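You operate a simulated robot arm through the tools that you are given. There is no shell and no other tool. Be economical: measure what you need, move in short steps, check, and stop when the job is done.

The job below is to be done with a simulated robot arm. You get a single attempt, and the scene is never put back.

Task
Put the red end cap from the white desk on the teal buckle and the purple end cap on the top of the wall shelf. Shut the hopper lid. Do these in any order.

The check looks at the end state, three seconds after you hand in, the way a careful person would. Anything else that was tipped, shoved, dropped, spilled or broken makes it a failure. Lids that push on must go on centred and level and be pressed home; caps that screw on are set level and turned clockwise until they are tight.

Robot
A 6-joint arm with a two-finger parallel gripper on a trunk, on a base that drives. Base frame: it is fixed to the floor where the robot stands at the start and does not move with it; the origin is under the middle of the robot, x ahead of it, y to its left, z up. Lengths are in mm, angles in degrees, forces in N, time in s.
With the tool pointing down near the work surface it reaches from about 460 to 880 mm from the robot's upright axis, wherever it stands. Its first joint turns from -115.0 to 115.0 degrees. Places, roughly: hopper lid [2900, 1700, 1100]; teal buckle (5x5x2 cm) [1200, 100, 800]; top of the wall shelf (12x68 cm) [2260, 1880, 820]. Payload 4.2 kg.
The tool frame sits at the grasp point between the pads (the TCP): z along the fingers, y along the line on which they close. The tips reach 23 mm beyond it. The gripper opens to 94 mm. The fingers are 38 mm wide and 10 mm thick; the gripper's body (54 by 96 mm) begins 39 mm behind the TCP.
Orientation is that of the tool frame in the base frame, as [roll, pitch, yaw] about the fixed x, y, z axes, in that order (R = Rz(yaw) Ry(pitch) Rx(roll)). With the fingers straight down and closing along the base's y, the tool's x points along the base's -x, its y along +y and its z along -z.

Tools
- The arm moves only by the tool jog_arm. Its argument "series" is a list of rows, each an object (a shift or turn left out is 0, a gripper value left out holds the last) with "delta_rot": the turn, a rotation vector about the tool's x, y, z in degrees, a list of three; "travel": the shift along the tool's x, y, z in mm, a list of three; "fingers": the opening, from 0 (shut) to 1 (fully open). In form: [{"delta_rot": [wx, wy, wz], "travel": [tx, ty, tz], "fingers": fingers}, ...]. A call has 1 to 12 rows; each row is the pose to reach, as a shift and turn from the pose commanded when the call began, along the tool's axes at that moment. Each row takes 0.2 s and may step no farther than 50 mm and 8.6 degrees from the row before; otherwise, or with a gripper value out of range, the whole call is refused. A pose out of reach is approached as far as the arm can. The call stops where the force on the tool passes 40 N (or 10 N more than at its start, if that is more) or the arm is blocked; 0.2 s more then pass. The fingers move at their own pace (about 108 mm/s each) and stop on an object; they squeeze with about 30 N. The grip force told is the motor's: it shows also when the fingers shut on nothing. Time passes only in rows, and 0.2 s behind the last, so rows that repeat a pose let the fingers close. It gives the time, the measured TCP pose, the force on the tool (base axes), the opening and the grip force at its end, in the units of the frame above (readings bear some noise), with the torque about the TCP (base axes, N m) and any sound that the robot's microphone picked up, and new pictures: "show" is both (left out), scene, wrist or none.
- Cameras (640 x 400 px; columns grow to the right, rows downward): "scene" is now at [218.6, 221.3, 1315.5]; the picture's right is [0.37, -0.93, 0.00], its down [-0.76, -0.30, -0.58] and it looks along [0.54, 0.22, -0.82] (base axes); focal length 281 px, centre (320, 200). "wrist" rides on the gripper at [86, 16, -74] in the tool frame; the picture's right is [-0.18, 0.98, 0.00], its down [-0.58, -0.11, -0.81] and it looks along [-0.79, -0.15, 0.59] (tool axes); focal length 243 px, centre (320, 200). There is no depth. A picture from a camera that has moved, and an enlarged one, comes with that camera's place and axes in the base frame and with its lens.
- slide_trunk(by): slides the trunk up (or, below 0, down) by that many mm; the arm and the scene camera ride with it, the base frame stays. It gives what a move gives, with no picture.
- steer(legs): drives the robot by 1 to 6 legs, each [ahead, turn to the left] in mm and degrees, along the robot's own axes; the way and the turn of a leg run together, so that a leg with both is an arc; at most 1500 mm and 180 degrees a leg. The arm and the cameras ride along, it lands a little off, and it stops where it bumps. It gives what a move gives, and a new picture of the scene camera.
- pan_tilt(pan, tilt): turns the head with the scene camera to pan (to the left, within 80 degrees either way) and tilt (down, from -29 to 69), counted from straight ahead of the robot. It gives what a move gives, and a new picture of the scene camera.
- zoom(camera, box): a new picture of the part [left, top, right, bottom] of that camera's present view, enlarged. The clock stands still meanwhile.
- hand_in(): hands the job in; it is judged then, once.

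Work in short steps. Places have to be worked out from the pictures, the camera data and where the tool is seen: move nearer, look again, correct. Check each grasp and each placing, and mend what went wrong. You have 165 turns and 260 pictures in all, those below and enlarged ones among them. Open the gripper and draw the arm clear of the work before you hand the job in, unless the task says otherwise; then end with one line.

The tools are called after "Emit:" as name(argument=value, ...) on one line, values as JSON. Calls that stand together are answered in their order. jog_arm: Moves the arm, as the interface text tells. Its arguments: {"type":"object","properties":{"series":{"type":"array","items":{"type":"object","properties":{"delta_rot":{"type":"array","items":{"type":"number"}},"travel":{"type":"array","items":{"type":"number"}},"fingers":{"type":"number"}}}},"show":{"type":"string","enum":["both","scene","wrist","none"]}},"required":["series"]} The other tools are called the same way: slide_trunk (by) slides the trunk up or down; steer (legs) drives the base; pan_tilt (pan, tilt) turns the head that bears the scene camera; zoom (camera, box) takes an enlarged picture of a part of a camera's view; hand_in () hands the job in.

At the start:

```text
time_s: 0.0
eef_pos: [350.3, 258.8, 1066.5]
tool_rot: [180.0, 0.0, -180.0]
ft_force: [-0.4, 0.2, 0.3]
ft_torque: [0.03, -0.02, 0.02]
width: 94.0
grasp_force: 0.0
trunk travel left (down, up): [-700.0, 290.0]
robot x, y, heading: [1.1, 0.2, -0.1]
head pan, tilt: [21.9, 54.6]
```

scene: 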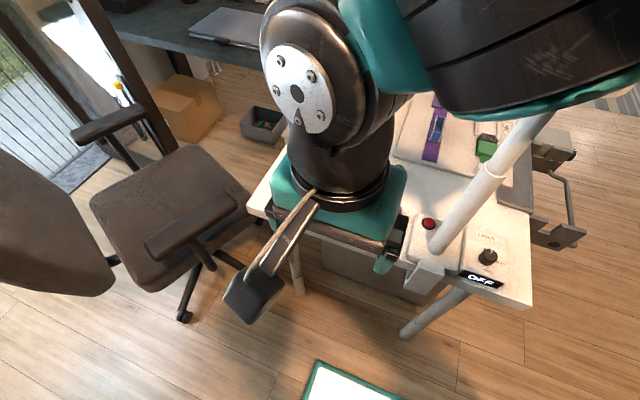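
wrist: 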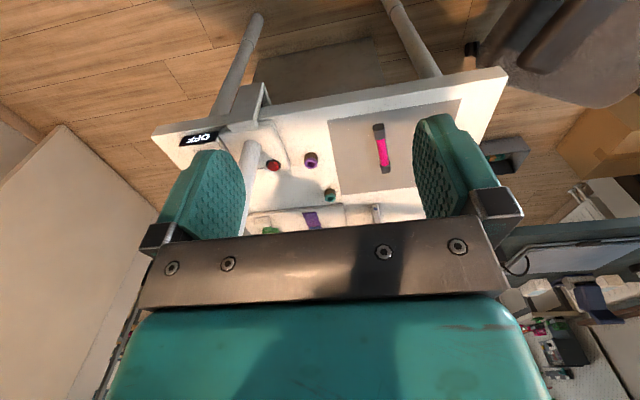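

The wrist view shows a white desk with small caps (red, purple, teal) on it. I look closer at these and around the room.

Emit:
zoom(camera="wrist", box=[150, 60, 520, 290])

Emit:
pan_tilt(pan=40, tilt=10)

```text
1.73 times, centred on (335, 175) of wrist
camera zoom: at [263.6, 276.1, 1141.8], right [0.18, 0.98, 0.0], down [0.58, -0.11, 0.81], along [0.79, -0.15, -0.59], focal length 420 px, centre (294, 243)
```

zoom: 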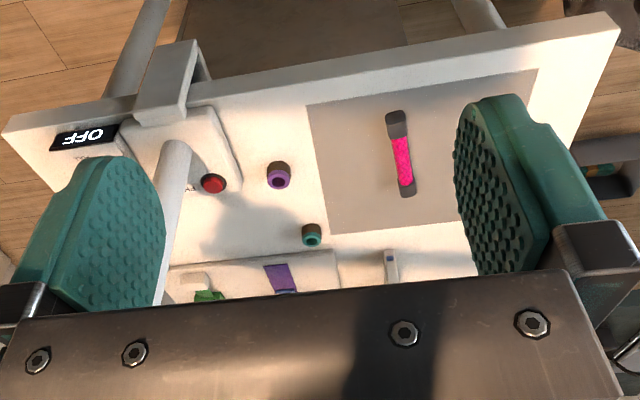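

```text
time_s: 1.1
eef_pos: [351.3, 258.6, 1067.2]
tool_rot: [-179.9, 0.0, -179.9]
ft_force: [-0.8, 1.0, 1.1]
ft_torque: [0.03, 0.01, -0.03]
width: 94.1
grasp_force: 0.1
trunk travel left (down, up): [-700.0, 290.0]
robot x, y, heading: [-2.1, -0.7, 0.2]
head pan, tilt: [40.0, 10.0]
camera scene: at [222.6, 253.9, 1383.3], right [0.64, -0.77, 0.0], down [-0.13, -0.11, -0.98], along [0.75, 0.63, -0.17], focal length 281 px, centre (320, 200)
```

scene: 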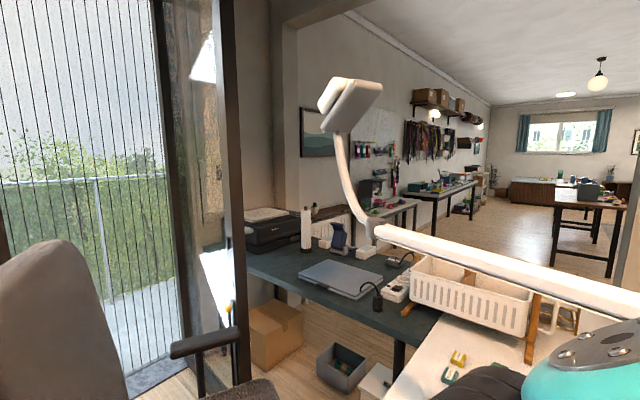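

The room has several tables. I turn the head straight ahead to see the white desk.

Emit:
pan_tilt(pan=5, tilt=35)

Emit:
pan_tilt(pan=-15, tilt=10)

```text
time_s: 2.1
eef_pos: [350.4, 258.9, 1067.9]
tool_rot: [-180.0, 0.1, 180.0]
ft_force: [0.0, 0.7, 0.2]
ft_torque: [0.0, 0.0, -0.01]
width: 94.0
grasp_force: 0.1
trunk travel left (down, up): [-700.0, 290.0]
robot x, y, heading: [0.7, -2.3, 0.1]
head pan, tilt: [5.0, 35.0]
camera scene: at [239.1, 201.9, 1343.3], right [0.09, -1.0, 0.0], down [-0.57, -0.05, -0.82], along [0.82, 0.07, -0.57], focal length 281 px, centre (320, 200)
```

scene: 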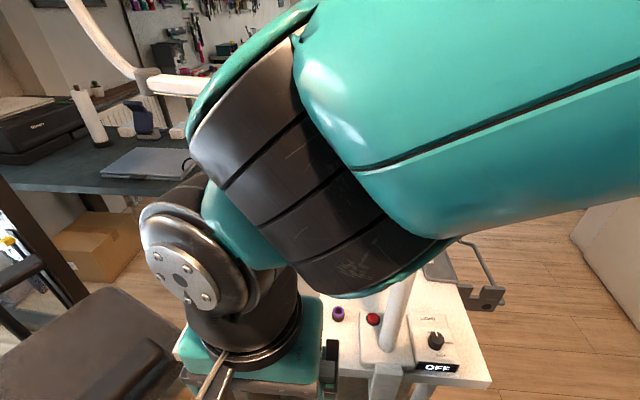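

```text
time_s: 3.0
eef_pos: [350.3, 259.2, 1067.0]
tool_rot: [-180.0, 0.1, -179.9]
ft_force: [-0.2, 0.2, 0.9]
ft_torque: [-0.03, -0.01, -0.03]
width: 94.0
grasp_force: 0.0
trunk travel left (down, up): [-700.0, 290.0]
robot x, y, heading: [-0.3, 1.9, -0.1]
head pan, tilt: [-15.0, 10.0]
camera scene: at [241.2, 170.2, 1383.3], right [-0.26, -0.97, 0.0], down [-0.17, 0.04, -0.98], along [0.95, -0.25, -0.17], focal length 281 px, centre (320, 200)
```

scene: 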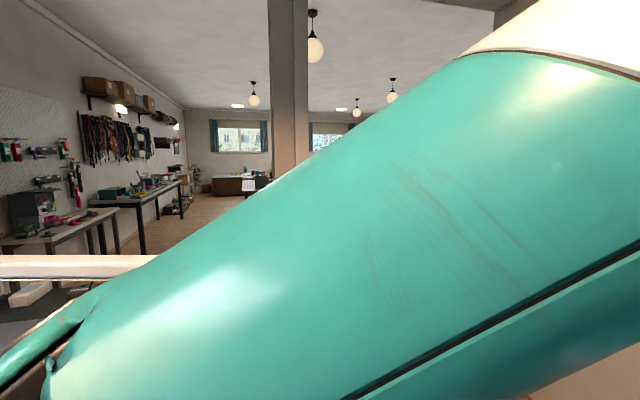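

Purple cap is around (603,192,790) and a red item around (596,118). The arm hides the desk and a lamp boom hangs near, so I move the arm to the right a bit to clear the scene camera's view.

Emit:
jog_arm(series=[{"travel": [0, -40, 0]}, {"travel": [0, -80, 0]}, {"travel": [0, -120, 0]}, {"travel": [0, -160, 0]}], show="both")

Emit:
pan_tilt(pan=20, tilt=35)

```text
time_s: 4.0
eef_pos: [349.6, 101.1, 1066.8]
tool_rot: [-180.0, 0.0, 180.0]
ft_force: [0.6, 0.8, -0.6]
ft_torque: [0.0, 0.0, -0.01]
width: 94.1
grasp_force: 0.0
trunk travel left (down, up): [-700.0, 290.0]
robot x, y, heading: [0.7, -2.5, -0.1]
head pan, tilt: [-15.0, 10.0]
camera scene: at [241.3, 170.6, 1383.3], right [-0.26, -0.97, 0.0], down [-0.17, 0.04, -0.98], along [0.95, -0.25, -0.17], focal length 281 px, centre (320, 200)
camera wrist: at [263.0, 116.6, 1141.4], right [0.18, 0.98, 0.0], down [0.58, -0.11, 0.81], along [0.79, -0.15, -0.59], focal length 243 px, centre (320, 200)
```

scene: 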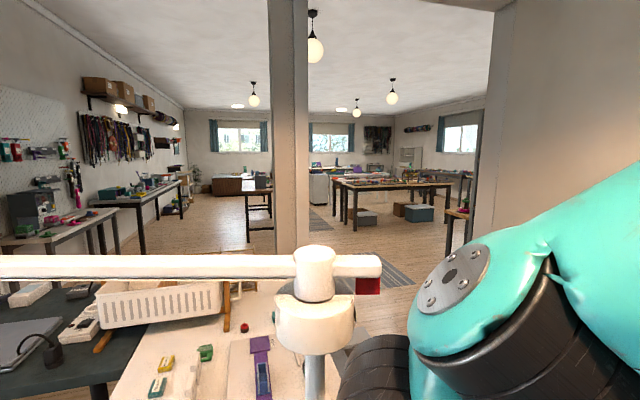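
wrist: 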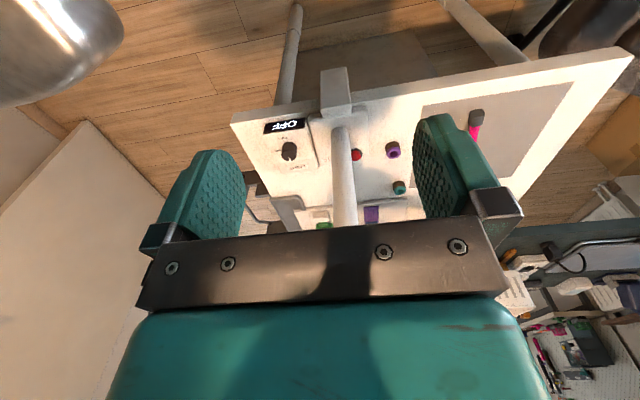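

```text
time_s: 5.0
eef_pos: [349.6, 100.1, 1067.3]
tool_rot: [-179.9, -0.1, -179.9]
ft_force: [0.3, -0.9, 0.3]
ft_torque: [0.03, -0.02, -0.01]
width: 94.0
grasp_force: 0.0
trunk travel left (down, up): [-700.0, 290.0]
robot x, y, heading: [1.0, -0.7, 0.1]
head pan, tilt: [20.0, 35.0]
camera scene: at [234.1, 224.2, 1343.3], right [0.34, -0.94, 0.0], down [-0.54, -0.2, -0.82], along [0.77, 0.28, -0.57], focal length 281 px, centre (320, 200)
```

scene: 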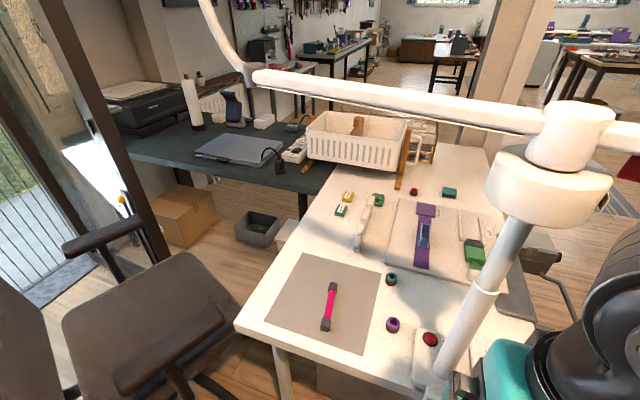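

The desk is now well in view. I zoom in on the desk's far end and the near part.

Emit:
zoom(camera="scene", box=[310, 150, 510, 275])

Emit:
zoom(camera="scene", box=[340, 250, 500, 350])

```text
3.20 times, centred on (410, 212) of scene
camera zoom: at [234.1, 224.2, 1343.3], right [0.34, -0.94, 0.0], down [-0.54, -0.2, -0.82], along [0.77, 0.28, -0.57], focal length 898 px, centre (32, 160)
```

zoom: 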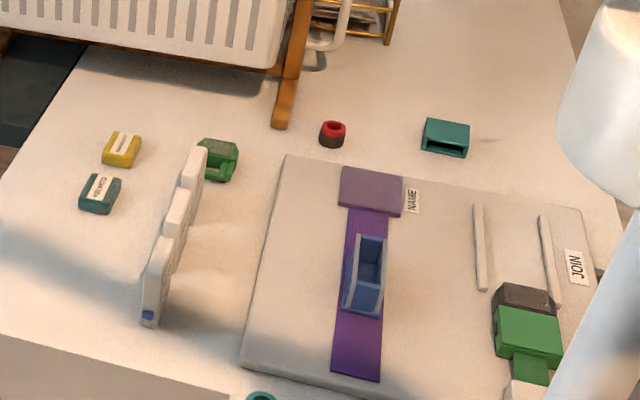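

```text
4.00 times, centred on (420, 300) of scene
camera zoom: at [234.1, 224.2, 1343.3], right [0.34, -0.94, 0.0], down [-0.54, -0.2, -0.82], along [0.77, 0.28, -0.57], focal length 1122 px, centre (-80, -200)
```

zoom: 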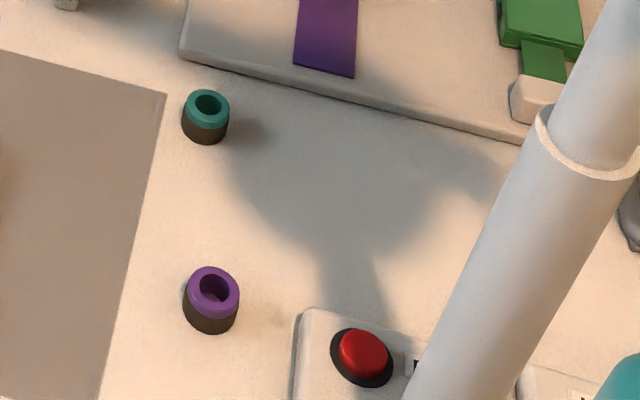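

Now it's clear: the near "red" is a push button (avoid it); the red cap is near (1131,196), the teal buckle near (1155,80), and a lamp boom is at z≈1235 above the purple cap. I look right for driving space.

Emit:
pan_tilt(pan=-70, tilt=40)

Emit:
pan_tilt(pan=-30, tilt=30)

```text
time_s: 6.7
eef_pos: [348.9, 100.4, 1066.0]
tool_rot: [-179.9, 0.1, 179.9]
ft_force: [-0.4, 0.2, 0.7]
ft_torque: [0.02, -0.04, -0.01]
width: 93.9
grasp_force: 0.0
trunk travel left (down, up): [-700.0, 290.0]
robot x, y, heading: [0.5, -2.4, 0.0]
head pan, tilt: [-70.0, 40.0]
camera scene: at [180.5, 114.3, 1335.7], right [-0.94, -0.34, 0.0], down [-0.22, 0.6, -0.77], along [0.26, -0.72, -0.64], focal length 281 px, centre (320, 200)
```

scene: 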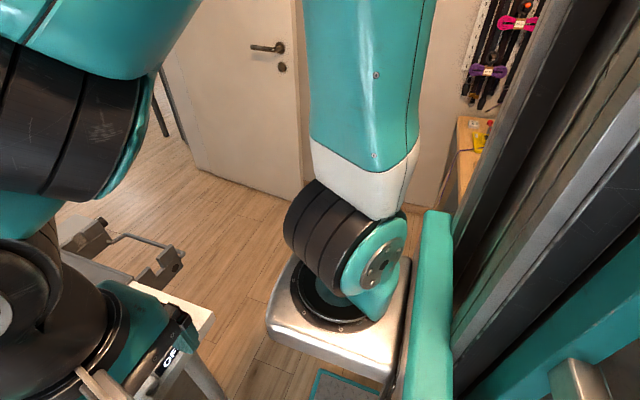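

```text
time_s: 7.8
eef_pos: [350.1, 100.4, 1066.6]
tool_rot: [180.0, 0.0, 180.0]
ft_force: [0.7, -0.2, -0.2]
ft_torque: [-0.03, 0.01, -0.03]
width: 94.2
grasp_force: 0.0
trunk travel left (down, up): [-700.0, 290.0]
robot x, y, heading: [-0.8, -5.0, -0.2]
head pan, tilt: [-30.0, 30.0]
camera scene: at [229.6, 148.9, 1351.1], right [-0.5, -0.87, 0.0], down [-0.43, 0.25, -0.87], along [0.75, -0.43, -0.5], focal length 281 px, centre (320, 200)
```

scene: 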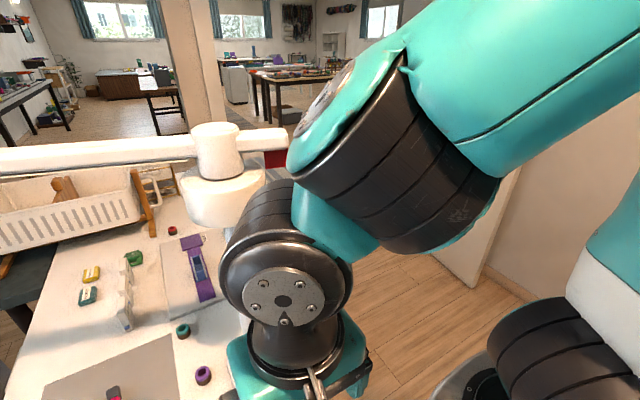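

The aisle right of the desk (y −90 to −1400) is free. I drive around to the desk's right side, in two stages, starting with a right turn and leg out.

Emit:
steer(legs=[[0, -90], [690, 0], [0, 90]])

Emit:
pan_tilt(pan=40, tilt=35)

```text
time_s: 14.2
eef_pos: [93.5, -756.6, 1067.1]
tool_rot: [-179.9, 0.1, 88.8]
ft_force: [0.6, -0.6, 0.5]
ft_torque: [0.01, -0.01, -0.02]
width: 93.9
grasp_force: 0.0
trunk travel left (down, up): [-700.0, 290.0]
robot x, y, heading: [-1.0, -408.9, -91.2]
head pan, tilt: [-30.0, 30.0]
stopped in leg 2: the robot was blocked; the commanded pose is now the measured one
camera scene: at [144.4, -643.6, 1351.0], right [-0.85, 0.52, 0.0], down [0.26, 0.43, -0.87], along [-0.45, -0.74, -0.5], focal length 281 px, centre (320, 200)
```

scene: 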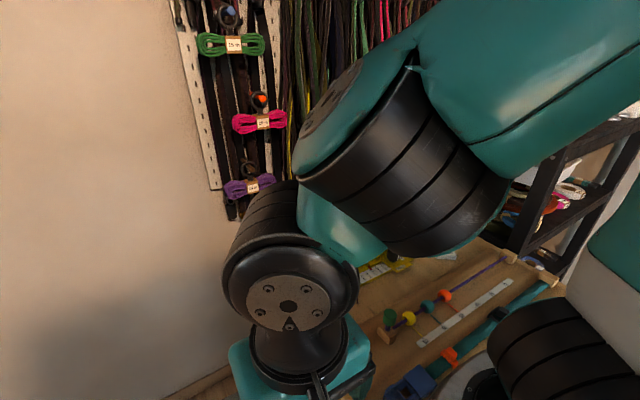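

```text
time_s: 15.7
eef_pos: [92.8, -758.1, 1068.1]
tool_rot: [180.0, 0.2, 88.8]
ft_force: [-0.2, -0.1, -0.5]
ft_torque: [0.0, 0.0, -0.01]
width: 93.9
grasp_force: 0.1
trunk travel left (down, up): [-700.0, 290.0]
robot x, y, heading: [-0.5, -408.0, -91.2]
head pan, tilt: [40.0, 35.0]
camera scene: at [246.4, -634.8, 1343.3], right [-0.78, -0.62, 0.0], down [-0.36, 0.45, -0.82], along [0.51, -0.64, -0.57], focal length 281 px, centre (320, 200)
```

scene: 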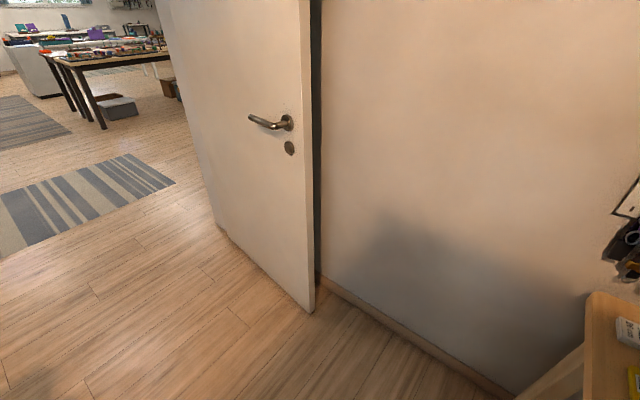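

A wooden bench at the right blocked the base (front ≈350 mm ahead of centre). I back off, turn to a diagonal heading and continue toward the aisle.

Emit:
steer(legs=[[-100, 0], [0, 51.2], [590, 0], [0, 40]])

Emit:
pan_tilt(pan=40, tilt=30)

```text
time_s: 23.9
eef_pos: [800.9, -583.5, 1068.2]
tool_rot: [-180.0, 0.2, -179.8]
ft_force: [-0.4, 0.0, -0.5]
ft_torque: [0.04, 0.0, 0.04]
width: 94.1
grasp_force: 0.1
trunk travel left (down, up): [-700.0, 290.0]
robot x, y, heading: [453.3, -685.1, 0.1]
head pan, tilt: [40.0, 35.0]
camera scene: at [672.6, -433.3, 1343.3], right [0.65, -0.76, 0.0], down [-0.44, -0.37, -0.82], along [0.63, 0.53, -0.57], focal length 281 px, centre (320, 200)
```

scene: 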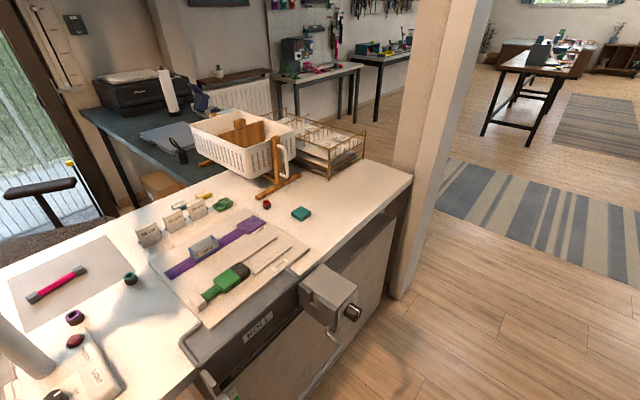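

```text
time_s: 24.6
eef_pos: [799.9, -583.5, 1066.9]
tool_rot: [-180.0, 0.2, -179.8]
ft_force: [0.0, -0.1, 0.4]
ft_torque: [0.0, -0.02, -0.01]
width: 94.2
grasp_force: 0.0
trunk travel left (down, up): [-700.0, 290.0]
robot x, y, heading: [454.5, -685.2, 0.4]
head pan, tilt: [40.0, 30.0]
camera scene: at [674.4, -431.8, 1351.1], right [0.65, -0.76, 0.0], down [-0.38, -0.32, -0.87], along [0.66, 0.56, -0.5], focal length 281 px, centre (320, 200)
```

scene: 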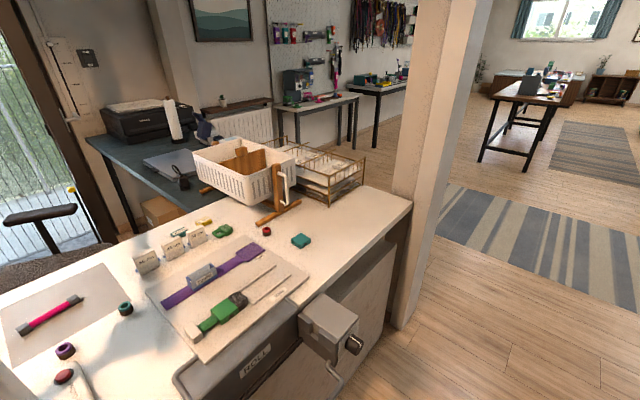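

The red cap is around (1131,191), the buckle around (1157,68); a crank sticks out on the desk's right side to y≈−240. I drive on to x≈1150 and turn to face the desk.

Emit:
steer(legs=[[700, 0], [0, 90]])

Emit:
pan_tilt(pan=0, tilt=50)

```text
time_s: 32.3
eef_pos: [1074.9, -333.6, 1068.2]
tool_rot: [-180.0, 0.3, -90.6]
ft_force: [-0.3, 0.6, 0.4]
ft_torque: [-0.01, -0.01, 0.0]
width: 94.2
grasp_force: 0.0
trunk travel left (down, up): [-700.0, 290.0]
robot x, y, heading: [1169.0, -683.0, 89.2]
head pan, tilt: [40.0, 30.0]
camera scene: at [918.6, -456.9, 1351.1], right [0.77, 0.63, 0.0], down [0.32, -0.39, -0.87], along [-0.55, 0.67, -0.5], focal length 281 px, centre (320, 200)
```

scene: 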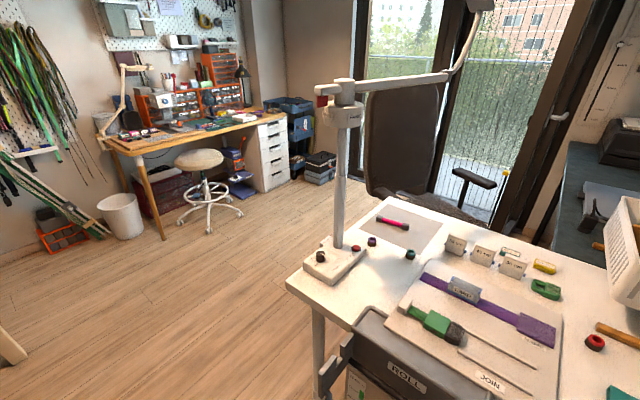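

```text
time_s: 33.3
eef_pos: [1074.5, -332.9, 1068.8]
tool_rot: [180.0, 0.2, -90.6]
ft_force: [-1.2, -0.2, -0.3]
ft_torque: [0.02, 0.05, -0.01]
width: 94.0
grasp_force: 0.1
trunk travel left (down, up): [-700.0, 290.0]
robot x, y, heading: [1167.0, -676.9, 89.4]
head pan, tilt: [0.0, 50.0]
camera scene: at [976.8, -449.8, 1321.6], right [1.0, -0.01, 0.0], down [-0.01, -0.77, -0.64], along [0.01, 0.64, -0.77], focal length 281 px, centre (320, 200)
```

scene: 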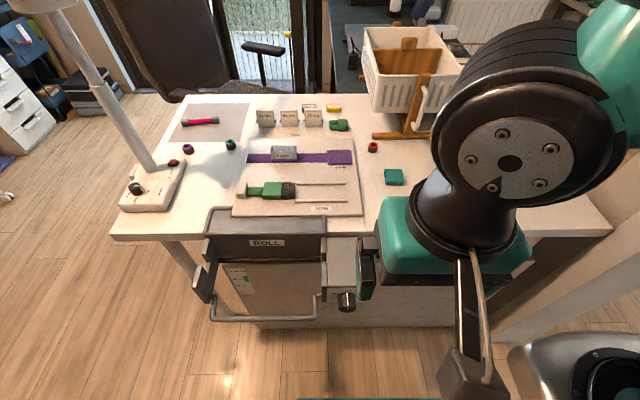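

Good view. I bring the hand toward the red cap, staying high, to look with the wrist camera.

Emit:
jog_arm(series=[{"travel": [-45, -8, 0]}, {"travel": [-90, -16, 0]}, {"travel": [-135, -24, 0]}, {"travel": [-180, -32, 0]}, {"travel": [-225, -40, 15]}, {"travel": [-270, -48, 30]}, {"travel": [-315, -54, 45]}, {"travel": [-360, -58, 60]}])

```text
time_s: 35.1
eef_pos: [1137.2, 28.2, 1008.5]
tool_rot: [-180.0, 0.1, -90.6]
ft_force: [-0.6, -0.5, 0.5]
ft_torque: [0.01, 0.02, 0.02]
width: 93.9
grasp_force: 0.1
trunk travel left (down, up): [-700.0, 290.0]
robot x, y, heading: [1168.1, -681.3, 89.3]
head pan, tilt: [0.0, 50.0]
camera scene: at [976.8, -450.4, 1321.7], right [1.0, -0.01, 0.0], down [-0.01, -0.77, -0.64], along [0.01, 0.64, -0.77], focal length 281 px, centre (320, 200)
camera wrist: at [1119.7, -58.3, 1083.5], right [-0.98, 0.2, 0.0], down [0.12, 0.58, 0.81], along [0.16, 0.79, -0.59], focal length 243 px, centre (320, 200)
```

scene: 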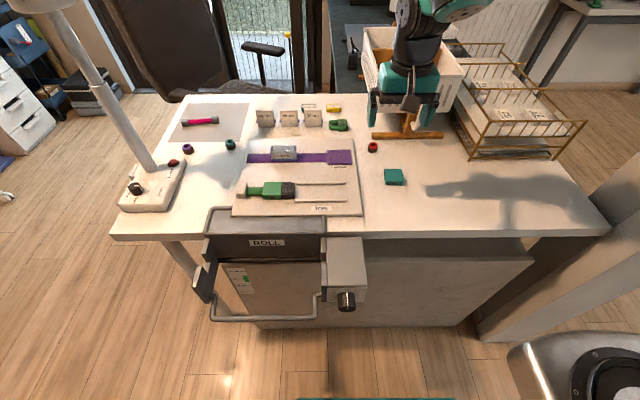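
wrist: 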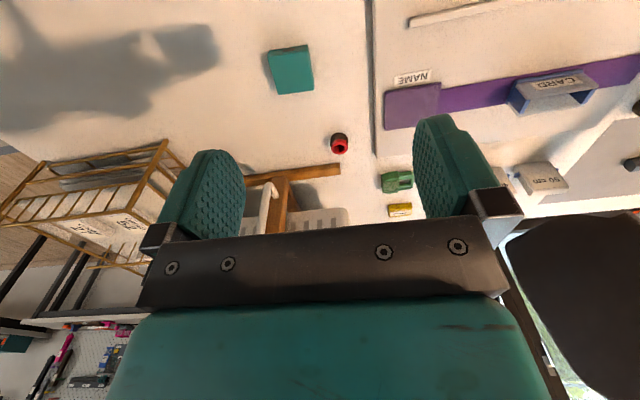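

Red cap at about (1140,183). I go above it at z≈920 and check clearance to the basket.

Emit:
jog_arm(series=[{"travel": [-40, 0, 10]}, {"travel": [-80, -1, 30]}, {"travel": [-110, -2, 50]}, {"travel": [-130, -3, 70]}])

```text
time_s: 36.1
eef_pos: [1140.3, 156.9, 939.6]
tool_rot: [-179.9, 0.2, -90.6]
ft_force: [0.4, -0.1, 0.4]
ft_torque: [0.02, -0.01, -0.01]
width: 94.1
grasp_force: 0.1
trunk travel left (down, up): [-700.0, 290.0]
robot x, y, heading: [1167.4, -680.5, 89.5]
head pan, tilt: [0.0, 50.0]
camera scene: at [976.8, -450.2, 1321.7], right [1.0, -0.01, 0.0], down [-0.01, -0.77, -0.64], along [0.01, 0.64, -0.77], focal length 281 px, centre (320, 200)
camera wrist: at [1123.1, 70.5, 1014.5], right [-0.98, 0.2, 0.0], down [0.12, 0.58, 0.81], along [0.16, 0.79, -0.59], focal length 243 px, centre (320, 200)
```

scene: 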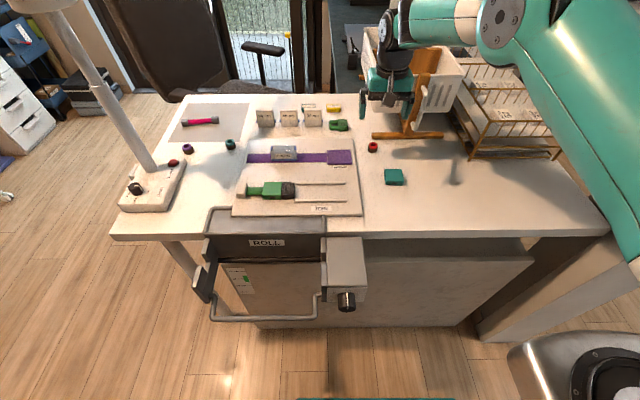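
wrist: 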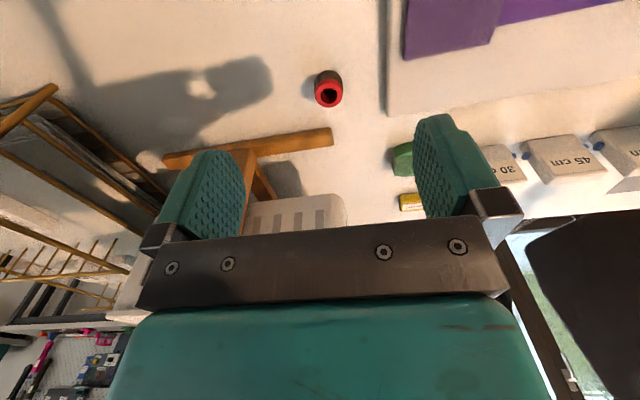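

Cap at (1138,186). I tilt the hand 8° so its top leans away from the basket, narrow the fingers, and lower to z≈850.

Emit:
jog_arm(series=[{"delta_rot": [0, -4, 0], "travel": [-10, 1, 20], "fingers": 0.7}, {"delta_rot": [0, -8, 0], "travel": [-20, 2, 50], "fingers": 0.7}, {"delta_rot": [0, -8, 0], "travel": [-28, 2, 80], "fingers": 0.7}])

```text
time_s: 36.9
eef_pos: [1139.2, 184.9, 860.3]
tool_rot: [-180.0, 8.3, -90.6]
ft_force: [0.3, 0.0, 0.6]
ft_torque: [0.0, -0.02, 0.0]
width: 66.0
grasp_force: 0.1
trunk travel left (down, up): [-700.0, 290.0]
robot x, y, heading: [1172.2, -682.1, 89.1]
head pan, tilt: [0.0, 50.0]
camera scene: at [976.8, -450.1, 1321.7], right [1.0, -0.01, 0.0], down [-0.01, -0.77, -0.64], along [0.01, 0.64, -0.77], focal length 281 px, centre (320, 200)
camera wrist: at [1121.8, 89.0, 921.6], right [-0.98, 0.19, 0.03], down [0.11, 0.46, 0.88], along [0.16, 0.87, -0.47], focal length 243 px, centre (320, 200)
```

scene: 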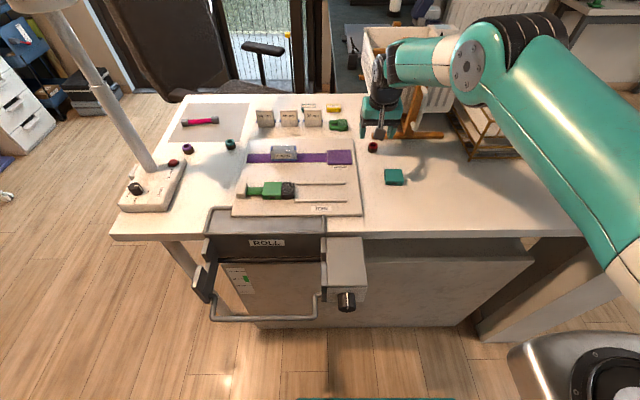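
wrist: 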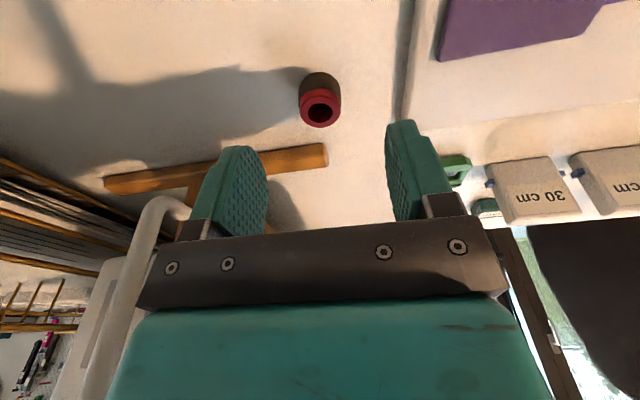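

Cap centre is about (1138,184), top ~z 814. I lower to TCP z≈820 straddling it.

Emit:
jog_arm(series=[{"travel": [2.8, 1, 20], "fingers": 0.7}, {"travel": [5.6, 1, 40], "fingers": 0.7}])

```text
time_s: 37.5
eef_pos: [1137.4, 184.3, 818.7]
tool_rot: [-180.0, 8.2, -90.7]
ft_force: [-0.2, -0.4, 0.0]
ft_torque: [0.0, 0.03, 0.02]
width: 66.0
grasp_force: 0.0
trunk travel left (down, up): [-700.0, 290.0]
robot x, y, heading: [1168.6, -681.2, 89.3]
head pan, tilt: [0.0, 50.0]
camera scene: at [976.8, -450.0, 1321.6], right [1.0, -0.01, 0.0], down [-0.01, -0.77, -0.64], along [0.01, 0.64, -0.77], focal length 281 px, centre (320, 200)
camera wrist: at [1120.1, 88.8, 880.2], right [-0.98, 0.19, 0.03], down [0.11, 0.46, 0.88], along [0.16, 0.87, -0.47], focal length 243 px, centre (320, 200)
```

scene: 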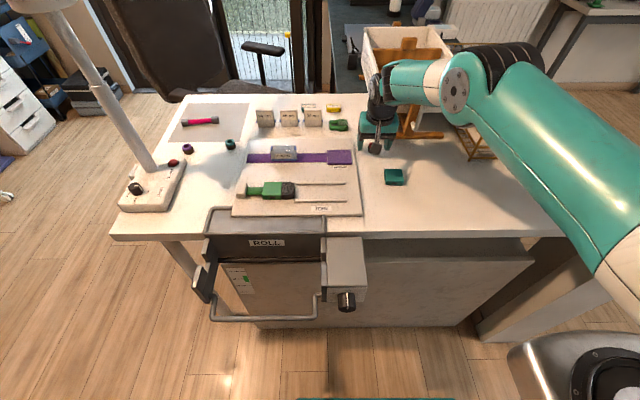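
wrist: 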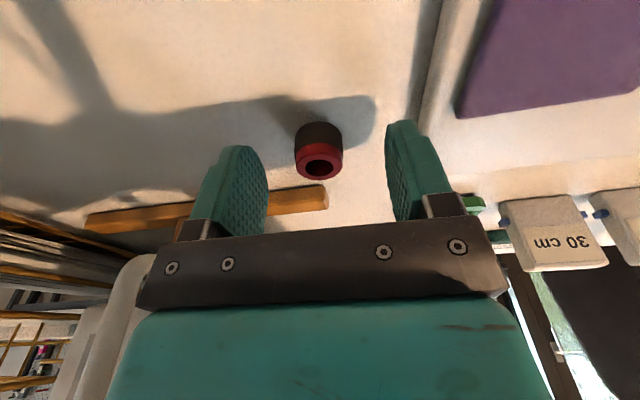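

Aligned well; I lower 4 mm more and close the fingers.

Emit:
jog_arm(series=[{"travel": [1.6, 0, 4], "fingers": 0.7}, {"travel": [1.6, 0, 4], "fingers": 0}, {"travel": [1.6, 0, 4], "fingers": 0}, {"travel": [1.6, 0, 4], "fingers": 0}], show="wrist")

```text
time_s: 38.5
eef_pos: [1138.1, 182.4, 815.6]
tool_rot: [-180.0, 8.1, -90.6]
ft_force: [-1.0, -0.2, 1.0]
ft_torque: [0.04, -0.03, 0.01]
width: 21.7
grasp_force: 30.0
trunk travel left (down, up): [-700.0, 290.0]
robot x, y, heading: [1173.6, -683.4, 89.5]
head pan, tilt: [0.0, 50.0]
camera wrist: at [1120.4, 87.8, 876.5], right [-0.98, 0.19, 0.03], down [0.11, 0.46, 0.88], along [0.16, 0.87, -0.47], focal length 243 px, centre (320, 200)
```

wrist: 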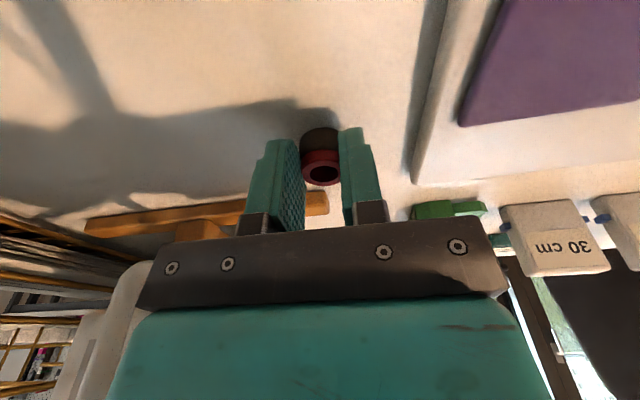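

Fingers hold at 21.7 mm with 30 N. I lift 50 mm and check that the cap comes along.

Emit:
jog_arm(series=[{"travel": [-3.5, 0, -25]}, {"travel": [-7, 0, -50]}], show="wrist")

```text
time_s: 39.1
eef_pos: [1137.5, 183.2, 863.7]
tool_rot: [-180.0, 8.0, -90.5]
ft_force: [-0.2, -0.2, -0.8]
ft_torque: [-0.01, -0.01, 0.02]
width: 21.3
grasp_force: 29.7
trunk travel left (down, up): [-700.0, 290.0]
robot x, y, heading: [1169.8, -679.6, 89.3]
head pan, tilt: [0.0, 50.0]
camera wrist: at [1119.9, 88.0, 925.6], right [-0.98, 0.19, 0.03], down [0.11, 0.46, 0.88], along [0.16, 0.87, -0.47], focal length 243 px, centre (320, 200)
```

wrist: 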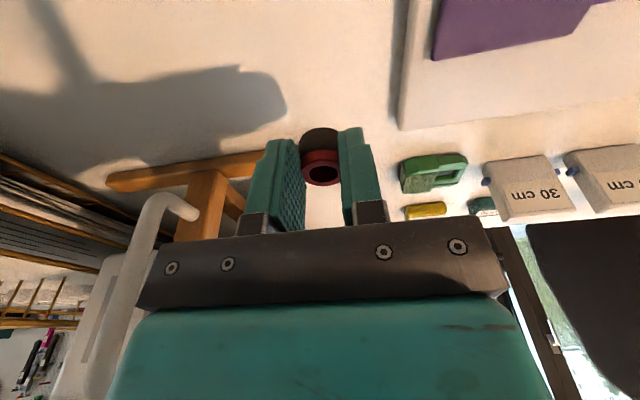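

The cap is held. I move back toward the buckle at height, to view it ahead of the hand.

Emit:
jog_arm(series=[{"travel": [37, -17, -15]}, {"travel": [74, -35, -30]}])

```text
time_s: 39.7
eef_pos: [1172.2, 104.5, 883.4]
tool_rot: [-180.0, 8.2, -90.6]
ft_force: [0.5, -0.4, 0.0]
ft_torque: [0.0, 0.01, -0.01]
width: 21.5
grasp_force: 29.5
trunk travel left (down, up): [-700.0, 290.0]
robot x, y, heading: [1168.5, -680.4, 89.3]
head pan, tilt: [0.0, 50.0]
camera scene: at [976.6, -449.3, 1321.4], right [1.0, -0.01, 0.0], down [-0.01, -0.77, -0.64], along [0.01, 0.64, -0.77], focal length 281 px, centre (320, 200)
camera wrist: at [1156.2, 9.5, 944.8], right [-0.98, 0.19, 0.03], down [0.11, 0.46, 0.88], along [0.16, 0.87, -0.47], focal length 243 px, centre (320, 200)
```

scene: 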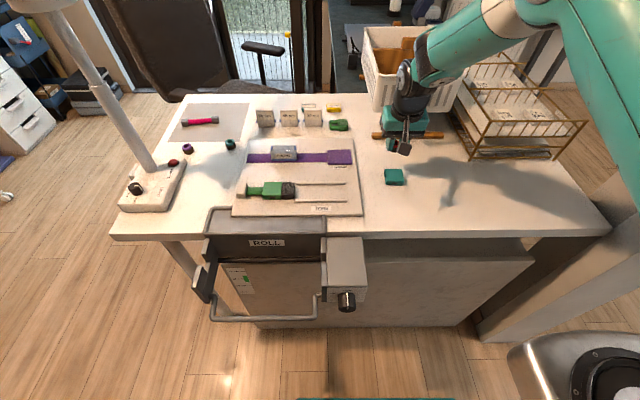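
wrist: 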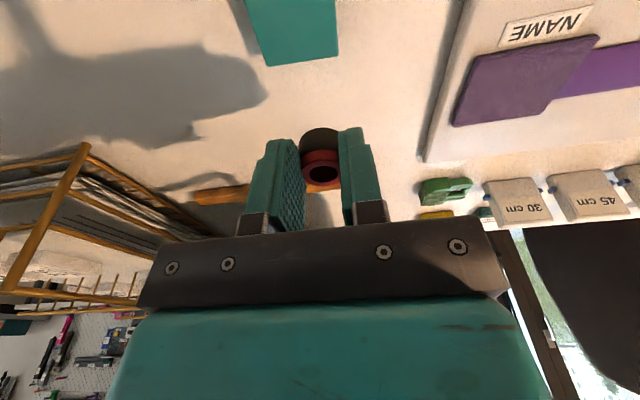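

Buckle's far edge is at y≈91. I back off 60 mm more to see it whole.

Emit:
jog_arm(series=[{"travel": [30, -3, -4]}, {"travel": [60, -6, -8]}], show="wrist")

Emit:
zoom(camera="scene", box=[340, 110, 468, 190])

```text
time_s: 40.3
eef_pos: [1179.0, 42.7, 882.6]
tool_rot: [-180.0, 8.2, -90.6]
ft_force: [-0.7, 0.2, -0.3]
ft_torque: [0.02, -0.01, 0.01]
width: 21.4
grasp_force: 29.8
trunk travel left (down, up): [-700.0, 290.0]
robot x, y, heading: [1169.0, -684.9, 89.4]
head pan, tilt: [0.0, 50.0]
camera wrist: at [1161.9, -52.7, 943.7], right [-0.98, 0.19, 0.03], down [0.11, 0.46, 0.88], along [0.16, 0.87, -0.47], focal length 243 px, centre (320, 200)
```

wrist: 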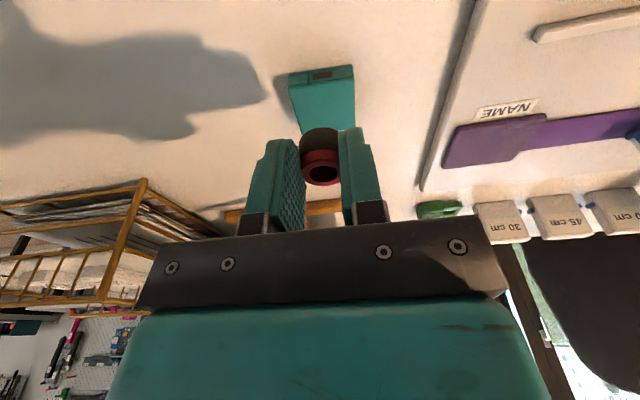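

```text
5.00 times, centred on (404, 150) of scene
camera zoom: at [976.8, -449.6, 1321.5], right [1.0, -0.01, 0.0], down [-0.01, -0.77, -0.64], along [0.01, 0.64, -0.77], focal length 1403 px, centre (-100, 450)
```

zoom: 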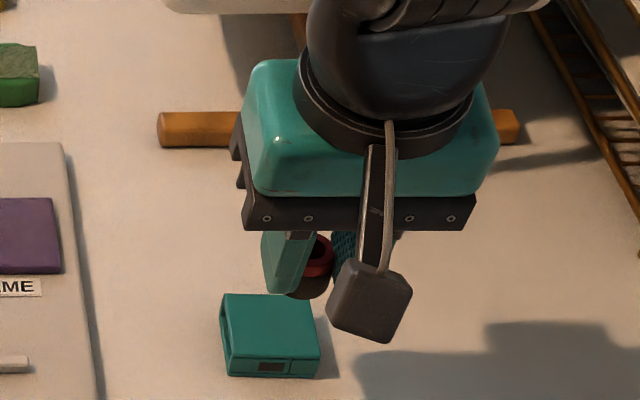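

Buckle top is centred at about (1177,67), top z≈806–810. I move over it and lower to TCP z≈845.

Emit:
jog_arm(series=[{"travel": [-23.8, 2, 3.3]}, {"travel": [-21, 2, 22]}, {"travel": [-18.6, 2, 40]}], show="wrist")

Emit:
zoom(camera="scene", box=[340, 110, 468, 190])

```text
time_s: 41.1
eef_pos: [1177.6, 68.9, 846.4]
tool_rot: [180.0, 8.2, -90.6]
ft_force: [-0.6, -0.6, -0.1]
ft_torque: [0.05, 0.02, -0.02]
width: 21.3
grasp_force: 30.4
trunk travel left (down, up): [-700.0, 290.0]
robot x, y, heading: [1170.3, -679.9, 89.2]
head pan, tilt: [0.0, 50.0]
camera wrist: at [1159.9, -26.0, 908.2], right [-0.98, 0.19, 0.03], down [0.11, 0.46, 0.88], along [0.16, 0.87, -0.47], focal length 243 px, centre (320, 200)
```

wrist: 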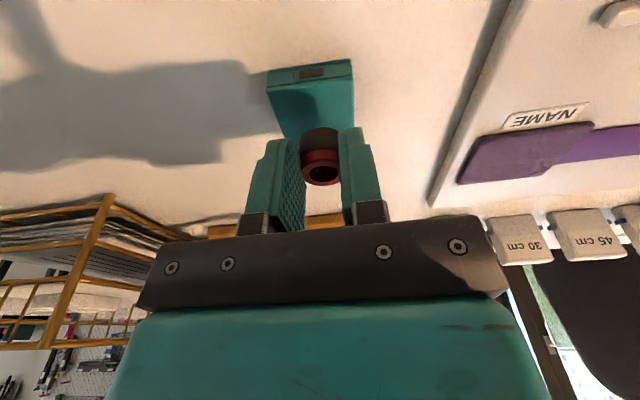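

```text
5.00 times, centred on (404, 150) of scene
camera zoom: at [976.8, -450.0, 1321.6], right [1.0, -0.01, 0.0], down [-0.01, -0.77, -0.64], along [0.01, 0.64, -0.77], focal length 1403 px, centre (-100, 450)
```

zoom: 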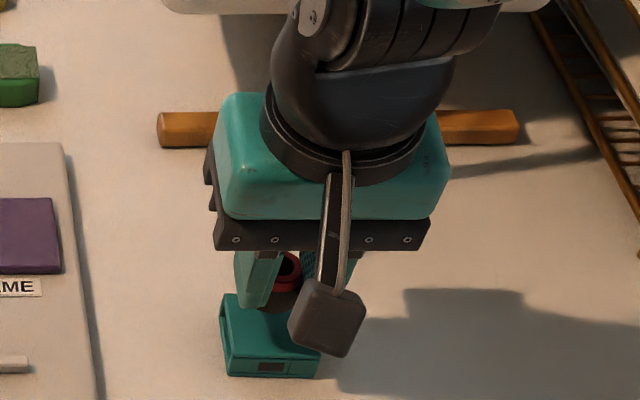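

Both views agree the cap is over the buckle's middle. I lower in small steps until contact.

Emit:
jog_arm(series=[{"travel": [0.7, 1, 5]}, {"travel": [1.1, 1, 8]}, {"travel": [1.3, 1, 9]}, {"travel": [1.4, 1, 10]}], show="wrist")

```text
time_s: 42.1
eef_pos: [1175.7, 69.1, 836.3]
tool_rot: [-180.0, 8.2, -90.7]
ft_force: [-0.1, -0.1, -0.1]
ft_torque: [0.03, 0.03, 0.0]
width: 21.3
grasp_force: 29.6
trunk travel left (down, up): [-700.0, 290.0]
robot x, y, heading: [1169.3, -680.0, 89.2]
head pan, tilt: [0.0, 50.0]
camera wrist: at [1157.6, -25.9, 898.2], right [-0.98, 0.19, 0.03], down [0.11, 0.46, 0.88], along [0.16, 0.87, -0.47], focal length 243 px, centre (320, 200)
```

wrist: 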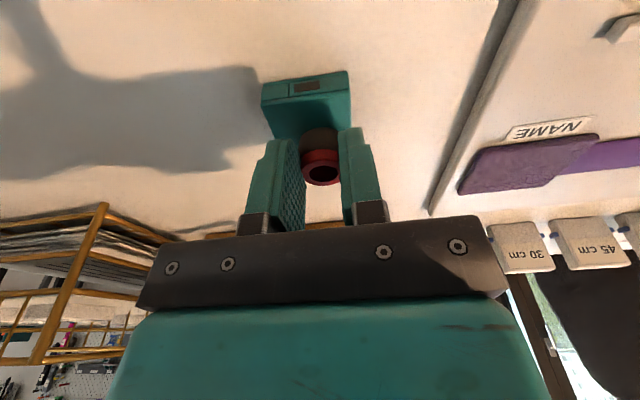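

No contact yet at z 836; centring looks right. I go on by 1 mm steps.

Emit:
jog_arm(series=[{"travel": [0.15, 0, 1]}, {"travel": [0.3, 0, 2]}, {"travel": [0.4, 0, 3]}, {"travel": [0.4, 0, 3]}], show="none")

```text
time_s: 43.1
eef_pos: [1175.3, 70.2, 833.9]
tool_rot: [-180.0, 8.2, -90.5]
ft_force: [-0.1, -0.5, 0.8]
ft_torque: [0.05, 0.01, 0.02]
width: 21.3
grasp_force: 29.5
trunk travel left (down, up): [-700.0, 290.0]
robot x, y, heading: [1171.4, -679.5, 89.6]
head pan, tilt: [0.0, 50.0]
```

Emit:
jog_arm(series=[{"travel": [0.15, 0, 1]}, {"travel": [0.3, 0, 2]}, {"travel": [0.3, 0, 2]}], show="none")

Emit:
zoom(camera="wrist", box=[240, 50, 400, 150])

```text
time_s: 43.9
eef_pos: [1173.7, 70.1, 833.5]
tool_rot: [-180.0, 8.4, -90.6]
ft_force: [-0.3, 0.1, 8.2]
ft_torque: [0.01, 0.04, -0.01]
width: 21.4
grasp_force: 29.9
trunk travel left (down, up): [-700.0, 290.0]
robot x, y, heading: [1171.6, -679.6, 89.5]
head pan, tilt: [0.0, 50.0]
```

```text
4.00 times, centred on (320, 100) of wrist
camera zoom: at [1156.9, -26.2, 894.2], right [-0.98, 0.19, 0.03], down [0.11, 0.46, 0.88], along [0.16, 0.87, -0.47], focal length 970 px, centre (320, 600)
```

zoom: 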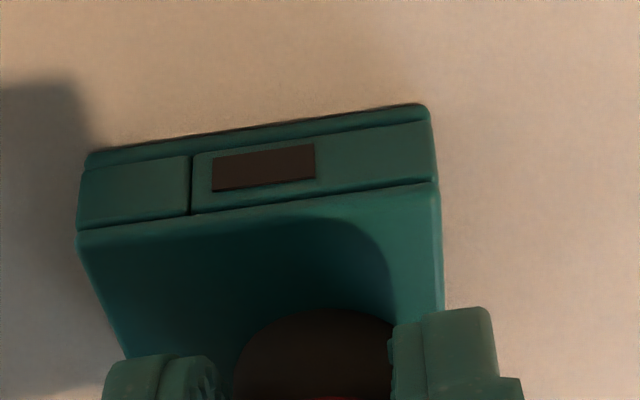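

Contact at 8 N, cap sits on the buckle. I ease off 1 mm, open, then rise straight up.

Emit:
jog_arm(series=[{"travel": [-0.1, 0, -1]}, {"travel": [-0.1, 0, -1], "fingers": 0.3}, {"travel": [-0.1, 0, -1], "fingers": 0.6}, {"travel": [-0.1, 0, -1], "fingers": 0.6}, {"travel": [-2, 0, -14], "fingers": 0.6}, {"travel": [-4.5, 0, -40], "fingers": 0.6}, {"travel": [-11, 0, -80], "fingers": 0.6}])

Emit:
zoom(camera="scene", box=[340, 110, 468, 190])

```text
time_s: 45.5
eef_pos: [1176.0, 69.0, 912.4]
tool_rot: [179.9, 8.1, -90.6]
ft_force: [-0.7, -0.3, 0.4]
ft_torque: [-0.02, 0.02, 0.04]
width: 56.6
grasp_force: 0.2
trunk travel left (down, up): [-700.0, 290.0]
robot x, y, heading: [1171.6, -680.2, 89.2]
head pan, tilt: [0.0, 50.0]
camera scene: at [976.8, -449.4, 1321.4], right [1.0, -0.01, 0.0], down [-0.01, -0.77, -0.64], along [0.01, 0.64, -0.77], focal length 281 px, centre (320, 200)
camera wrist: at [1158.1, -26.8, 973.5], right [-0.98, 0.19, 0.03], down [0.11, 0.46, 0.88], along [0.16, 0.87, -0.47], focal length 243 px, centre (320, 200)
```

scene: 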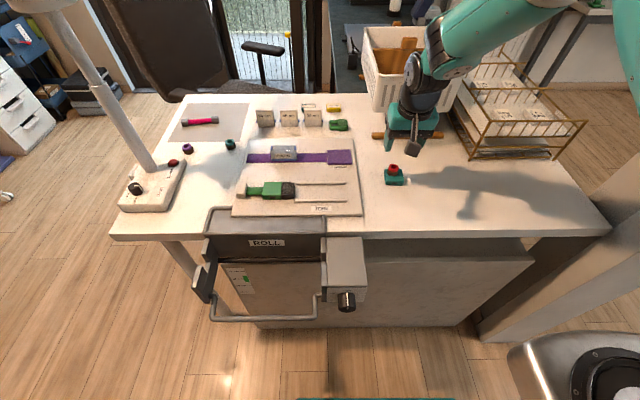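
wrist: 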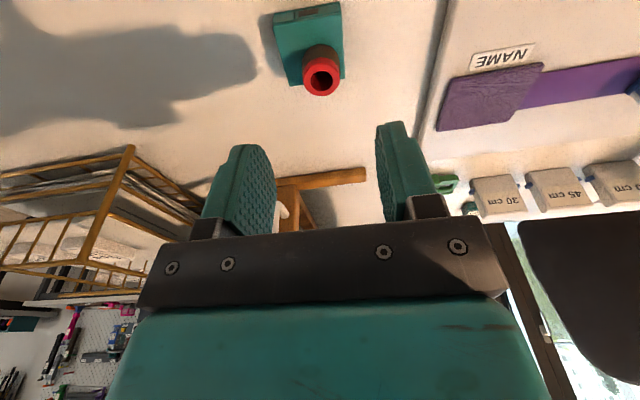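

```text
5.00 times, centred on (404, 150) of scene
camera zoom: at [976.8, -449.4, 1321.4], right [1.0, -0.01, 0.0], down [-0.01, -0.77, -0.64], along [0.01, 0.64, -0.77], focal length 1403 px, centre (-100, 450)
```

zoom: 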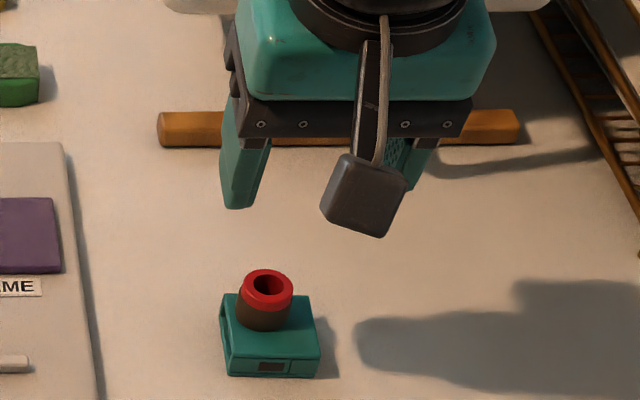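

The red cap stands on the buckle. I retract the hand back toward the robot, then look down at the robot's own front to judge its footprint.

Emit:
jog_arm(series=[{"travel": [0, 10, -45]}, {"travel": [45, 20, -80]}, {"travel": [90, 30, -100]}, {"travel": [135, 40, -120]}, {"travel": [180, 50, -140]}, {"travel": [225, 60, -150]}, {"travel": [270, 70, -155]}, {"travel": [315, 80, -160]}, {"travel": [355, 90, -165]}], show="none")

Emit:
pan_tilt(pan=-10, tilt=69)

```text
refused: row 2 steps farther than a row can; nothing moved
```

```text
time_s: 46.4
eef_pos: [1174.6, 69.5, 911.9]
tool_rot: [-179.9, 8.3, -90.6]
ft_force: [0.3, -0.5, 0.1]
ft_torque: [0.0, 0.06, -0.02]
width: 56.5
grasp_force: 0.0
trunk travel left (down, up): [-700.0, 290.0]
robot x, y, heading: [1171.2, -683.7, 89.3]
head pan, tilt: [-10.0, 68.8]
camera scene: at [986.3, -471.8, 1299.7], right [0.98, -0.18, 0.0], down [-0.17, -0.92, -0.36], along [0.07, 0.36, -0.93], focal length 281 px, centre (320, 200)
```

scene: 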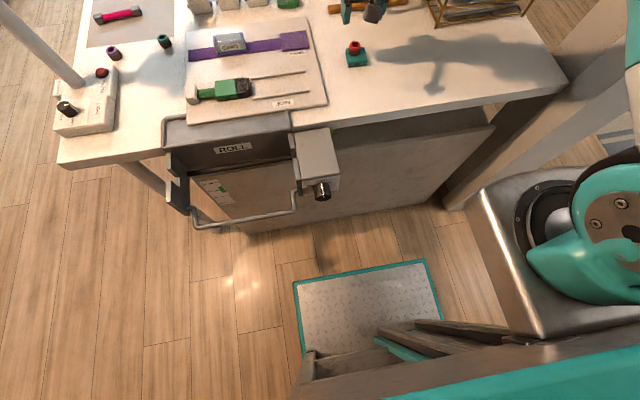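

The robot's front is only a low foot plate (≈350 ahead) with the arm mount high, so there's room. I retract the hand with smaller steps.

Emit:
jog_arm(series=[{"travel": [0, 0, -45]}, {"travel": [30, 10, -80]}, {"travel": [72, 20, -100]}, {"travel": [115, 30, -115]}, {"travel": [158, 40, -130]}, {"travel": [203, 50, -138]}, {"travel": [248, 60, -145]}, {"travel": [293, 70, -150]}, {"travel": [338, 80, -155]}, {"travel": [365, 90, -160]}], show="none")

Emit:
steer(legs=[[0, 65.7], [243, 0], [0, -45]])

Emit:
pan_tilt(pan=15, tilt=40)

```text
time_s: 48.6
eef_pos: [1063.4, -303.1, 1027.1]
tool_rot: [-179.9, 8.1, -90.7]
ft_force: [-0.2, 0.1, 0.2]
ft_torque: [0.02, 0.01, -0.01]
width: 56.4
grasp_force: 0.0
out of reach, approached as far as the arm can: row 9, 10
trunk travel left (down, up): [-700.0, 290.0]
robot x, y, heading: [1169.9, -679.2, 89.1]
head pan, tilt: [-10.0, 68.8]
```

```text
time_s: 55.3
eef_pos: [714.5, -261.0, 1027.8]
tool_rot: [-179.9, 8.1, -70.1]
ft_force: [0.1, -1.0, -0.3]
ft_torque: [0.0, -0.01, 0.04]
width: 56.7
grasp_force: 0.1
trunk travel left (down, up): [-700.0, 290.0]
robot x, y, heading: [949.2, -577.3, 110.1]
head pan, tilt: [-10.0, 68.8]
camera scene: at [702.5, -445.3, 1299.6], right [0.98, 0.17, 0.0], down [0.16, -0.92, -0.36], along [-0.06, 0.36, -0.93], focal length 281 px, centre (320, 200)
```

scene: 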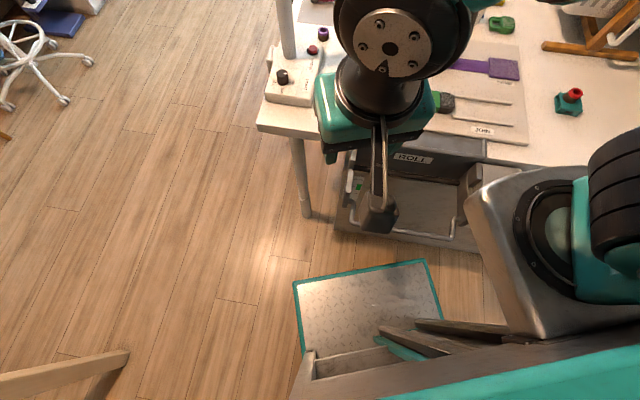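

```text
time_s: 56.2
eef_pos: [715.8, -262.5, 1027.3]
tool_rot: [-179.9, 8.1, -70.0]
ft_force: [0.2, 0.1, 0.7]
ft_torque: [-0.01, 0.03, -0.04]
width: 56.6
grasp_force: 0.1
trunk travel left (down, up): [-700.0, 290.0]
robot x, y, heading: [950.1, -573.9, 110.2]
head pan, tilt: [15.0, 40.0]
camera scene: at [663.5, -430.6, 1335.7], right [0.82, 0.57, 0.0], down [0.37, -0.53, -0.77], along [-0.44, 0.63, -0.64], focal length 281 px, centre (320, 200)
```

scene: 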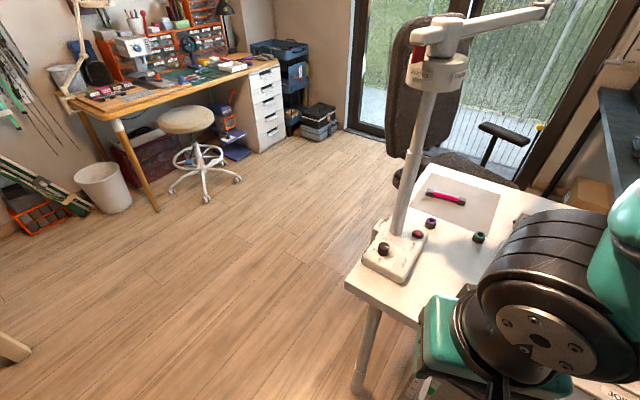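

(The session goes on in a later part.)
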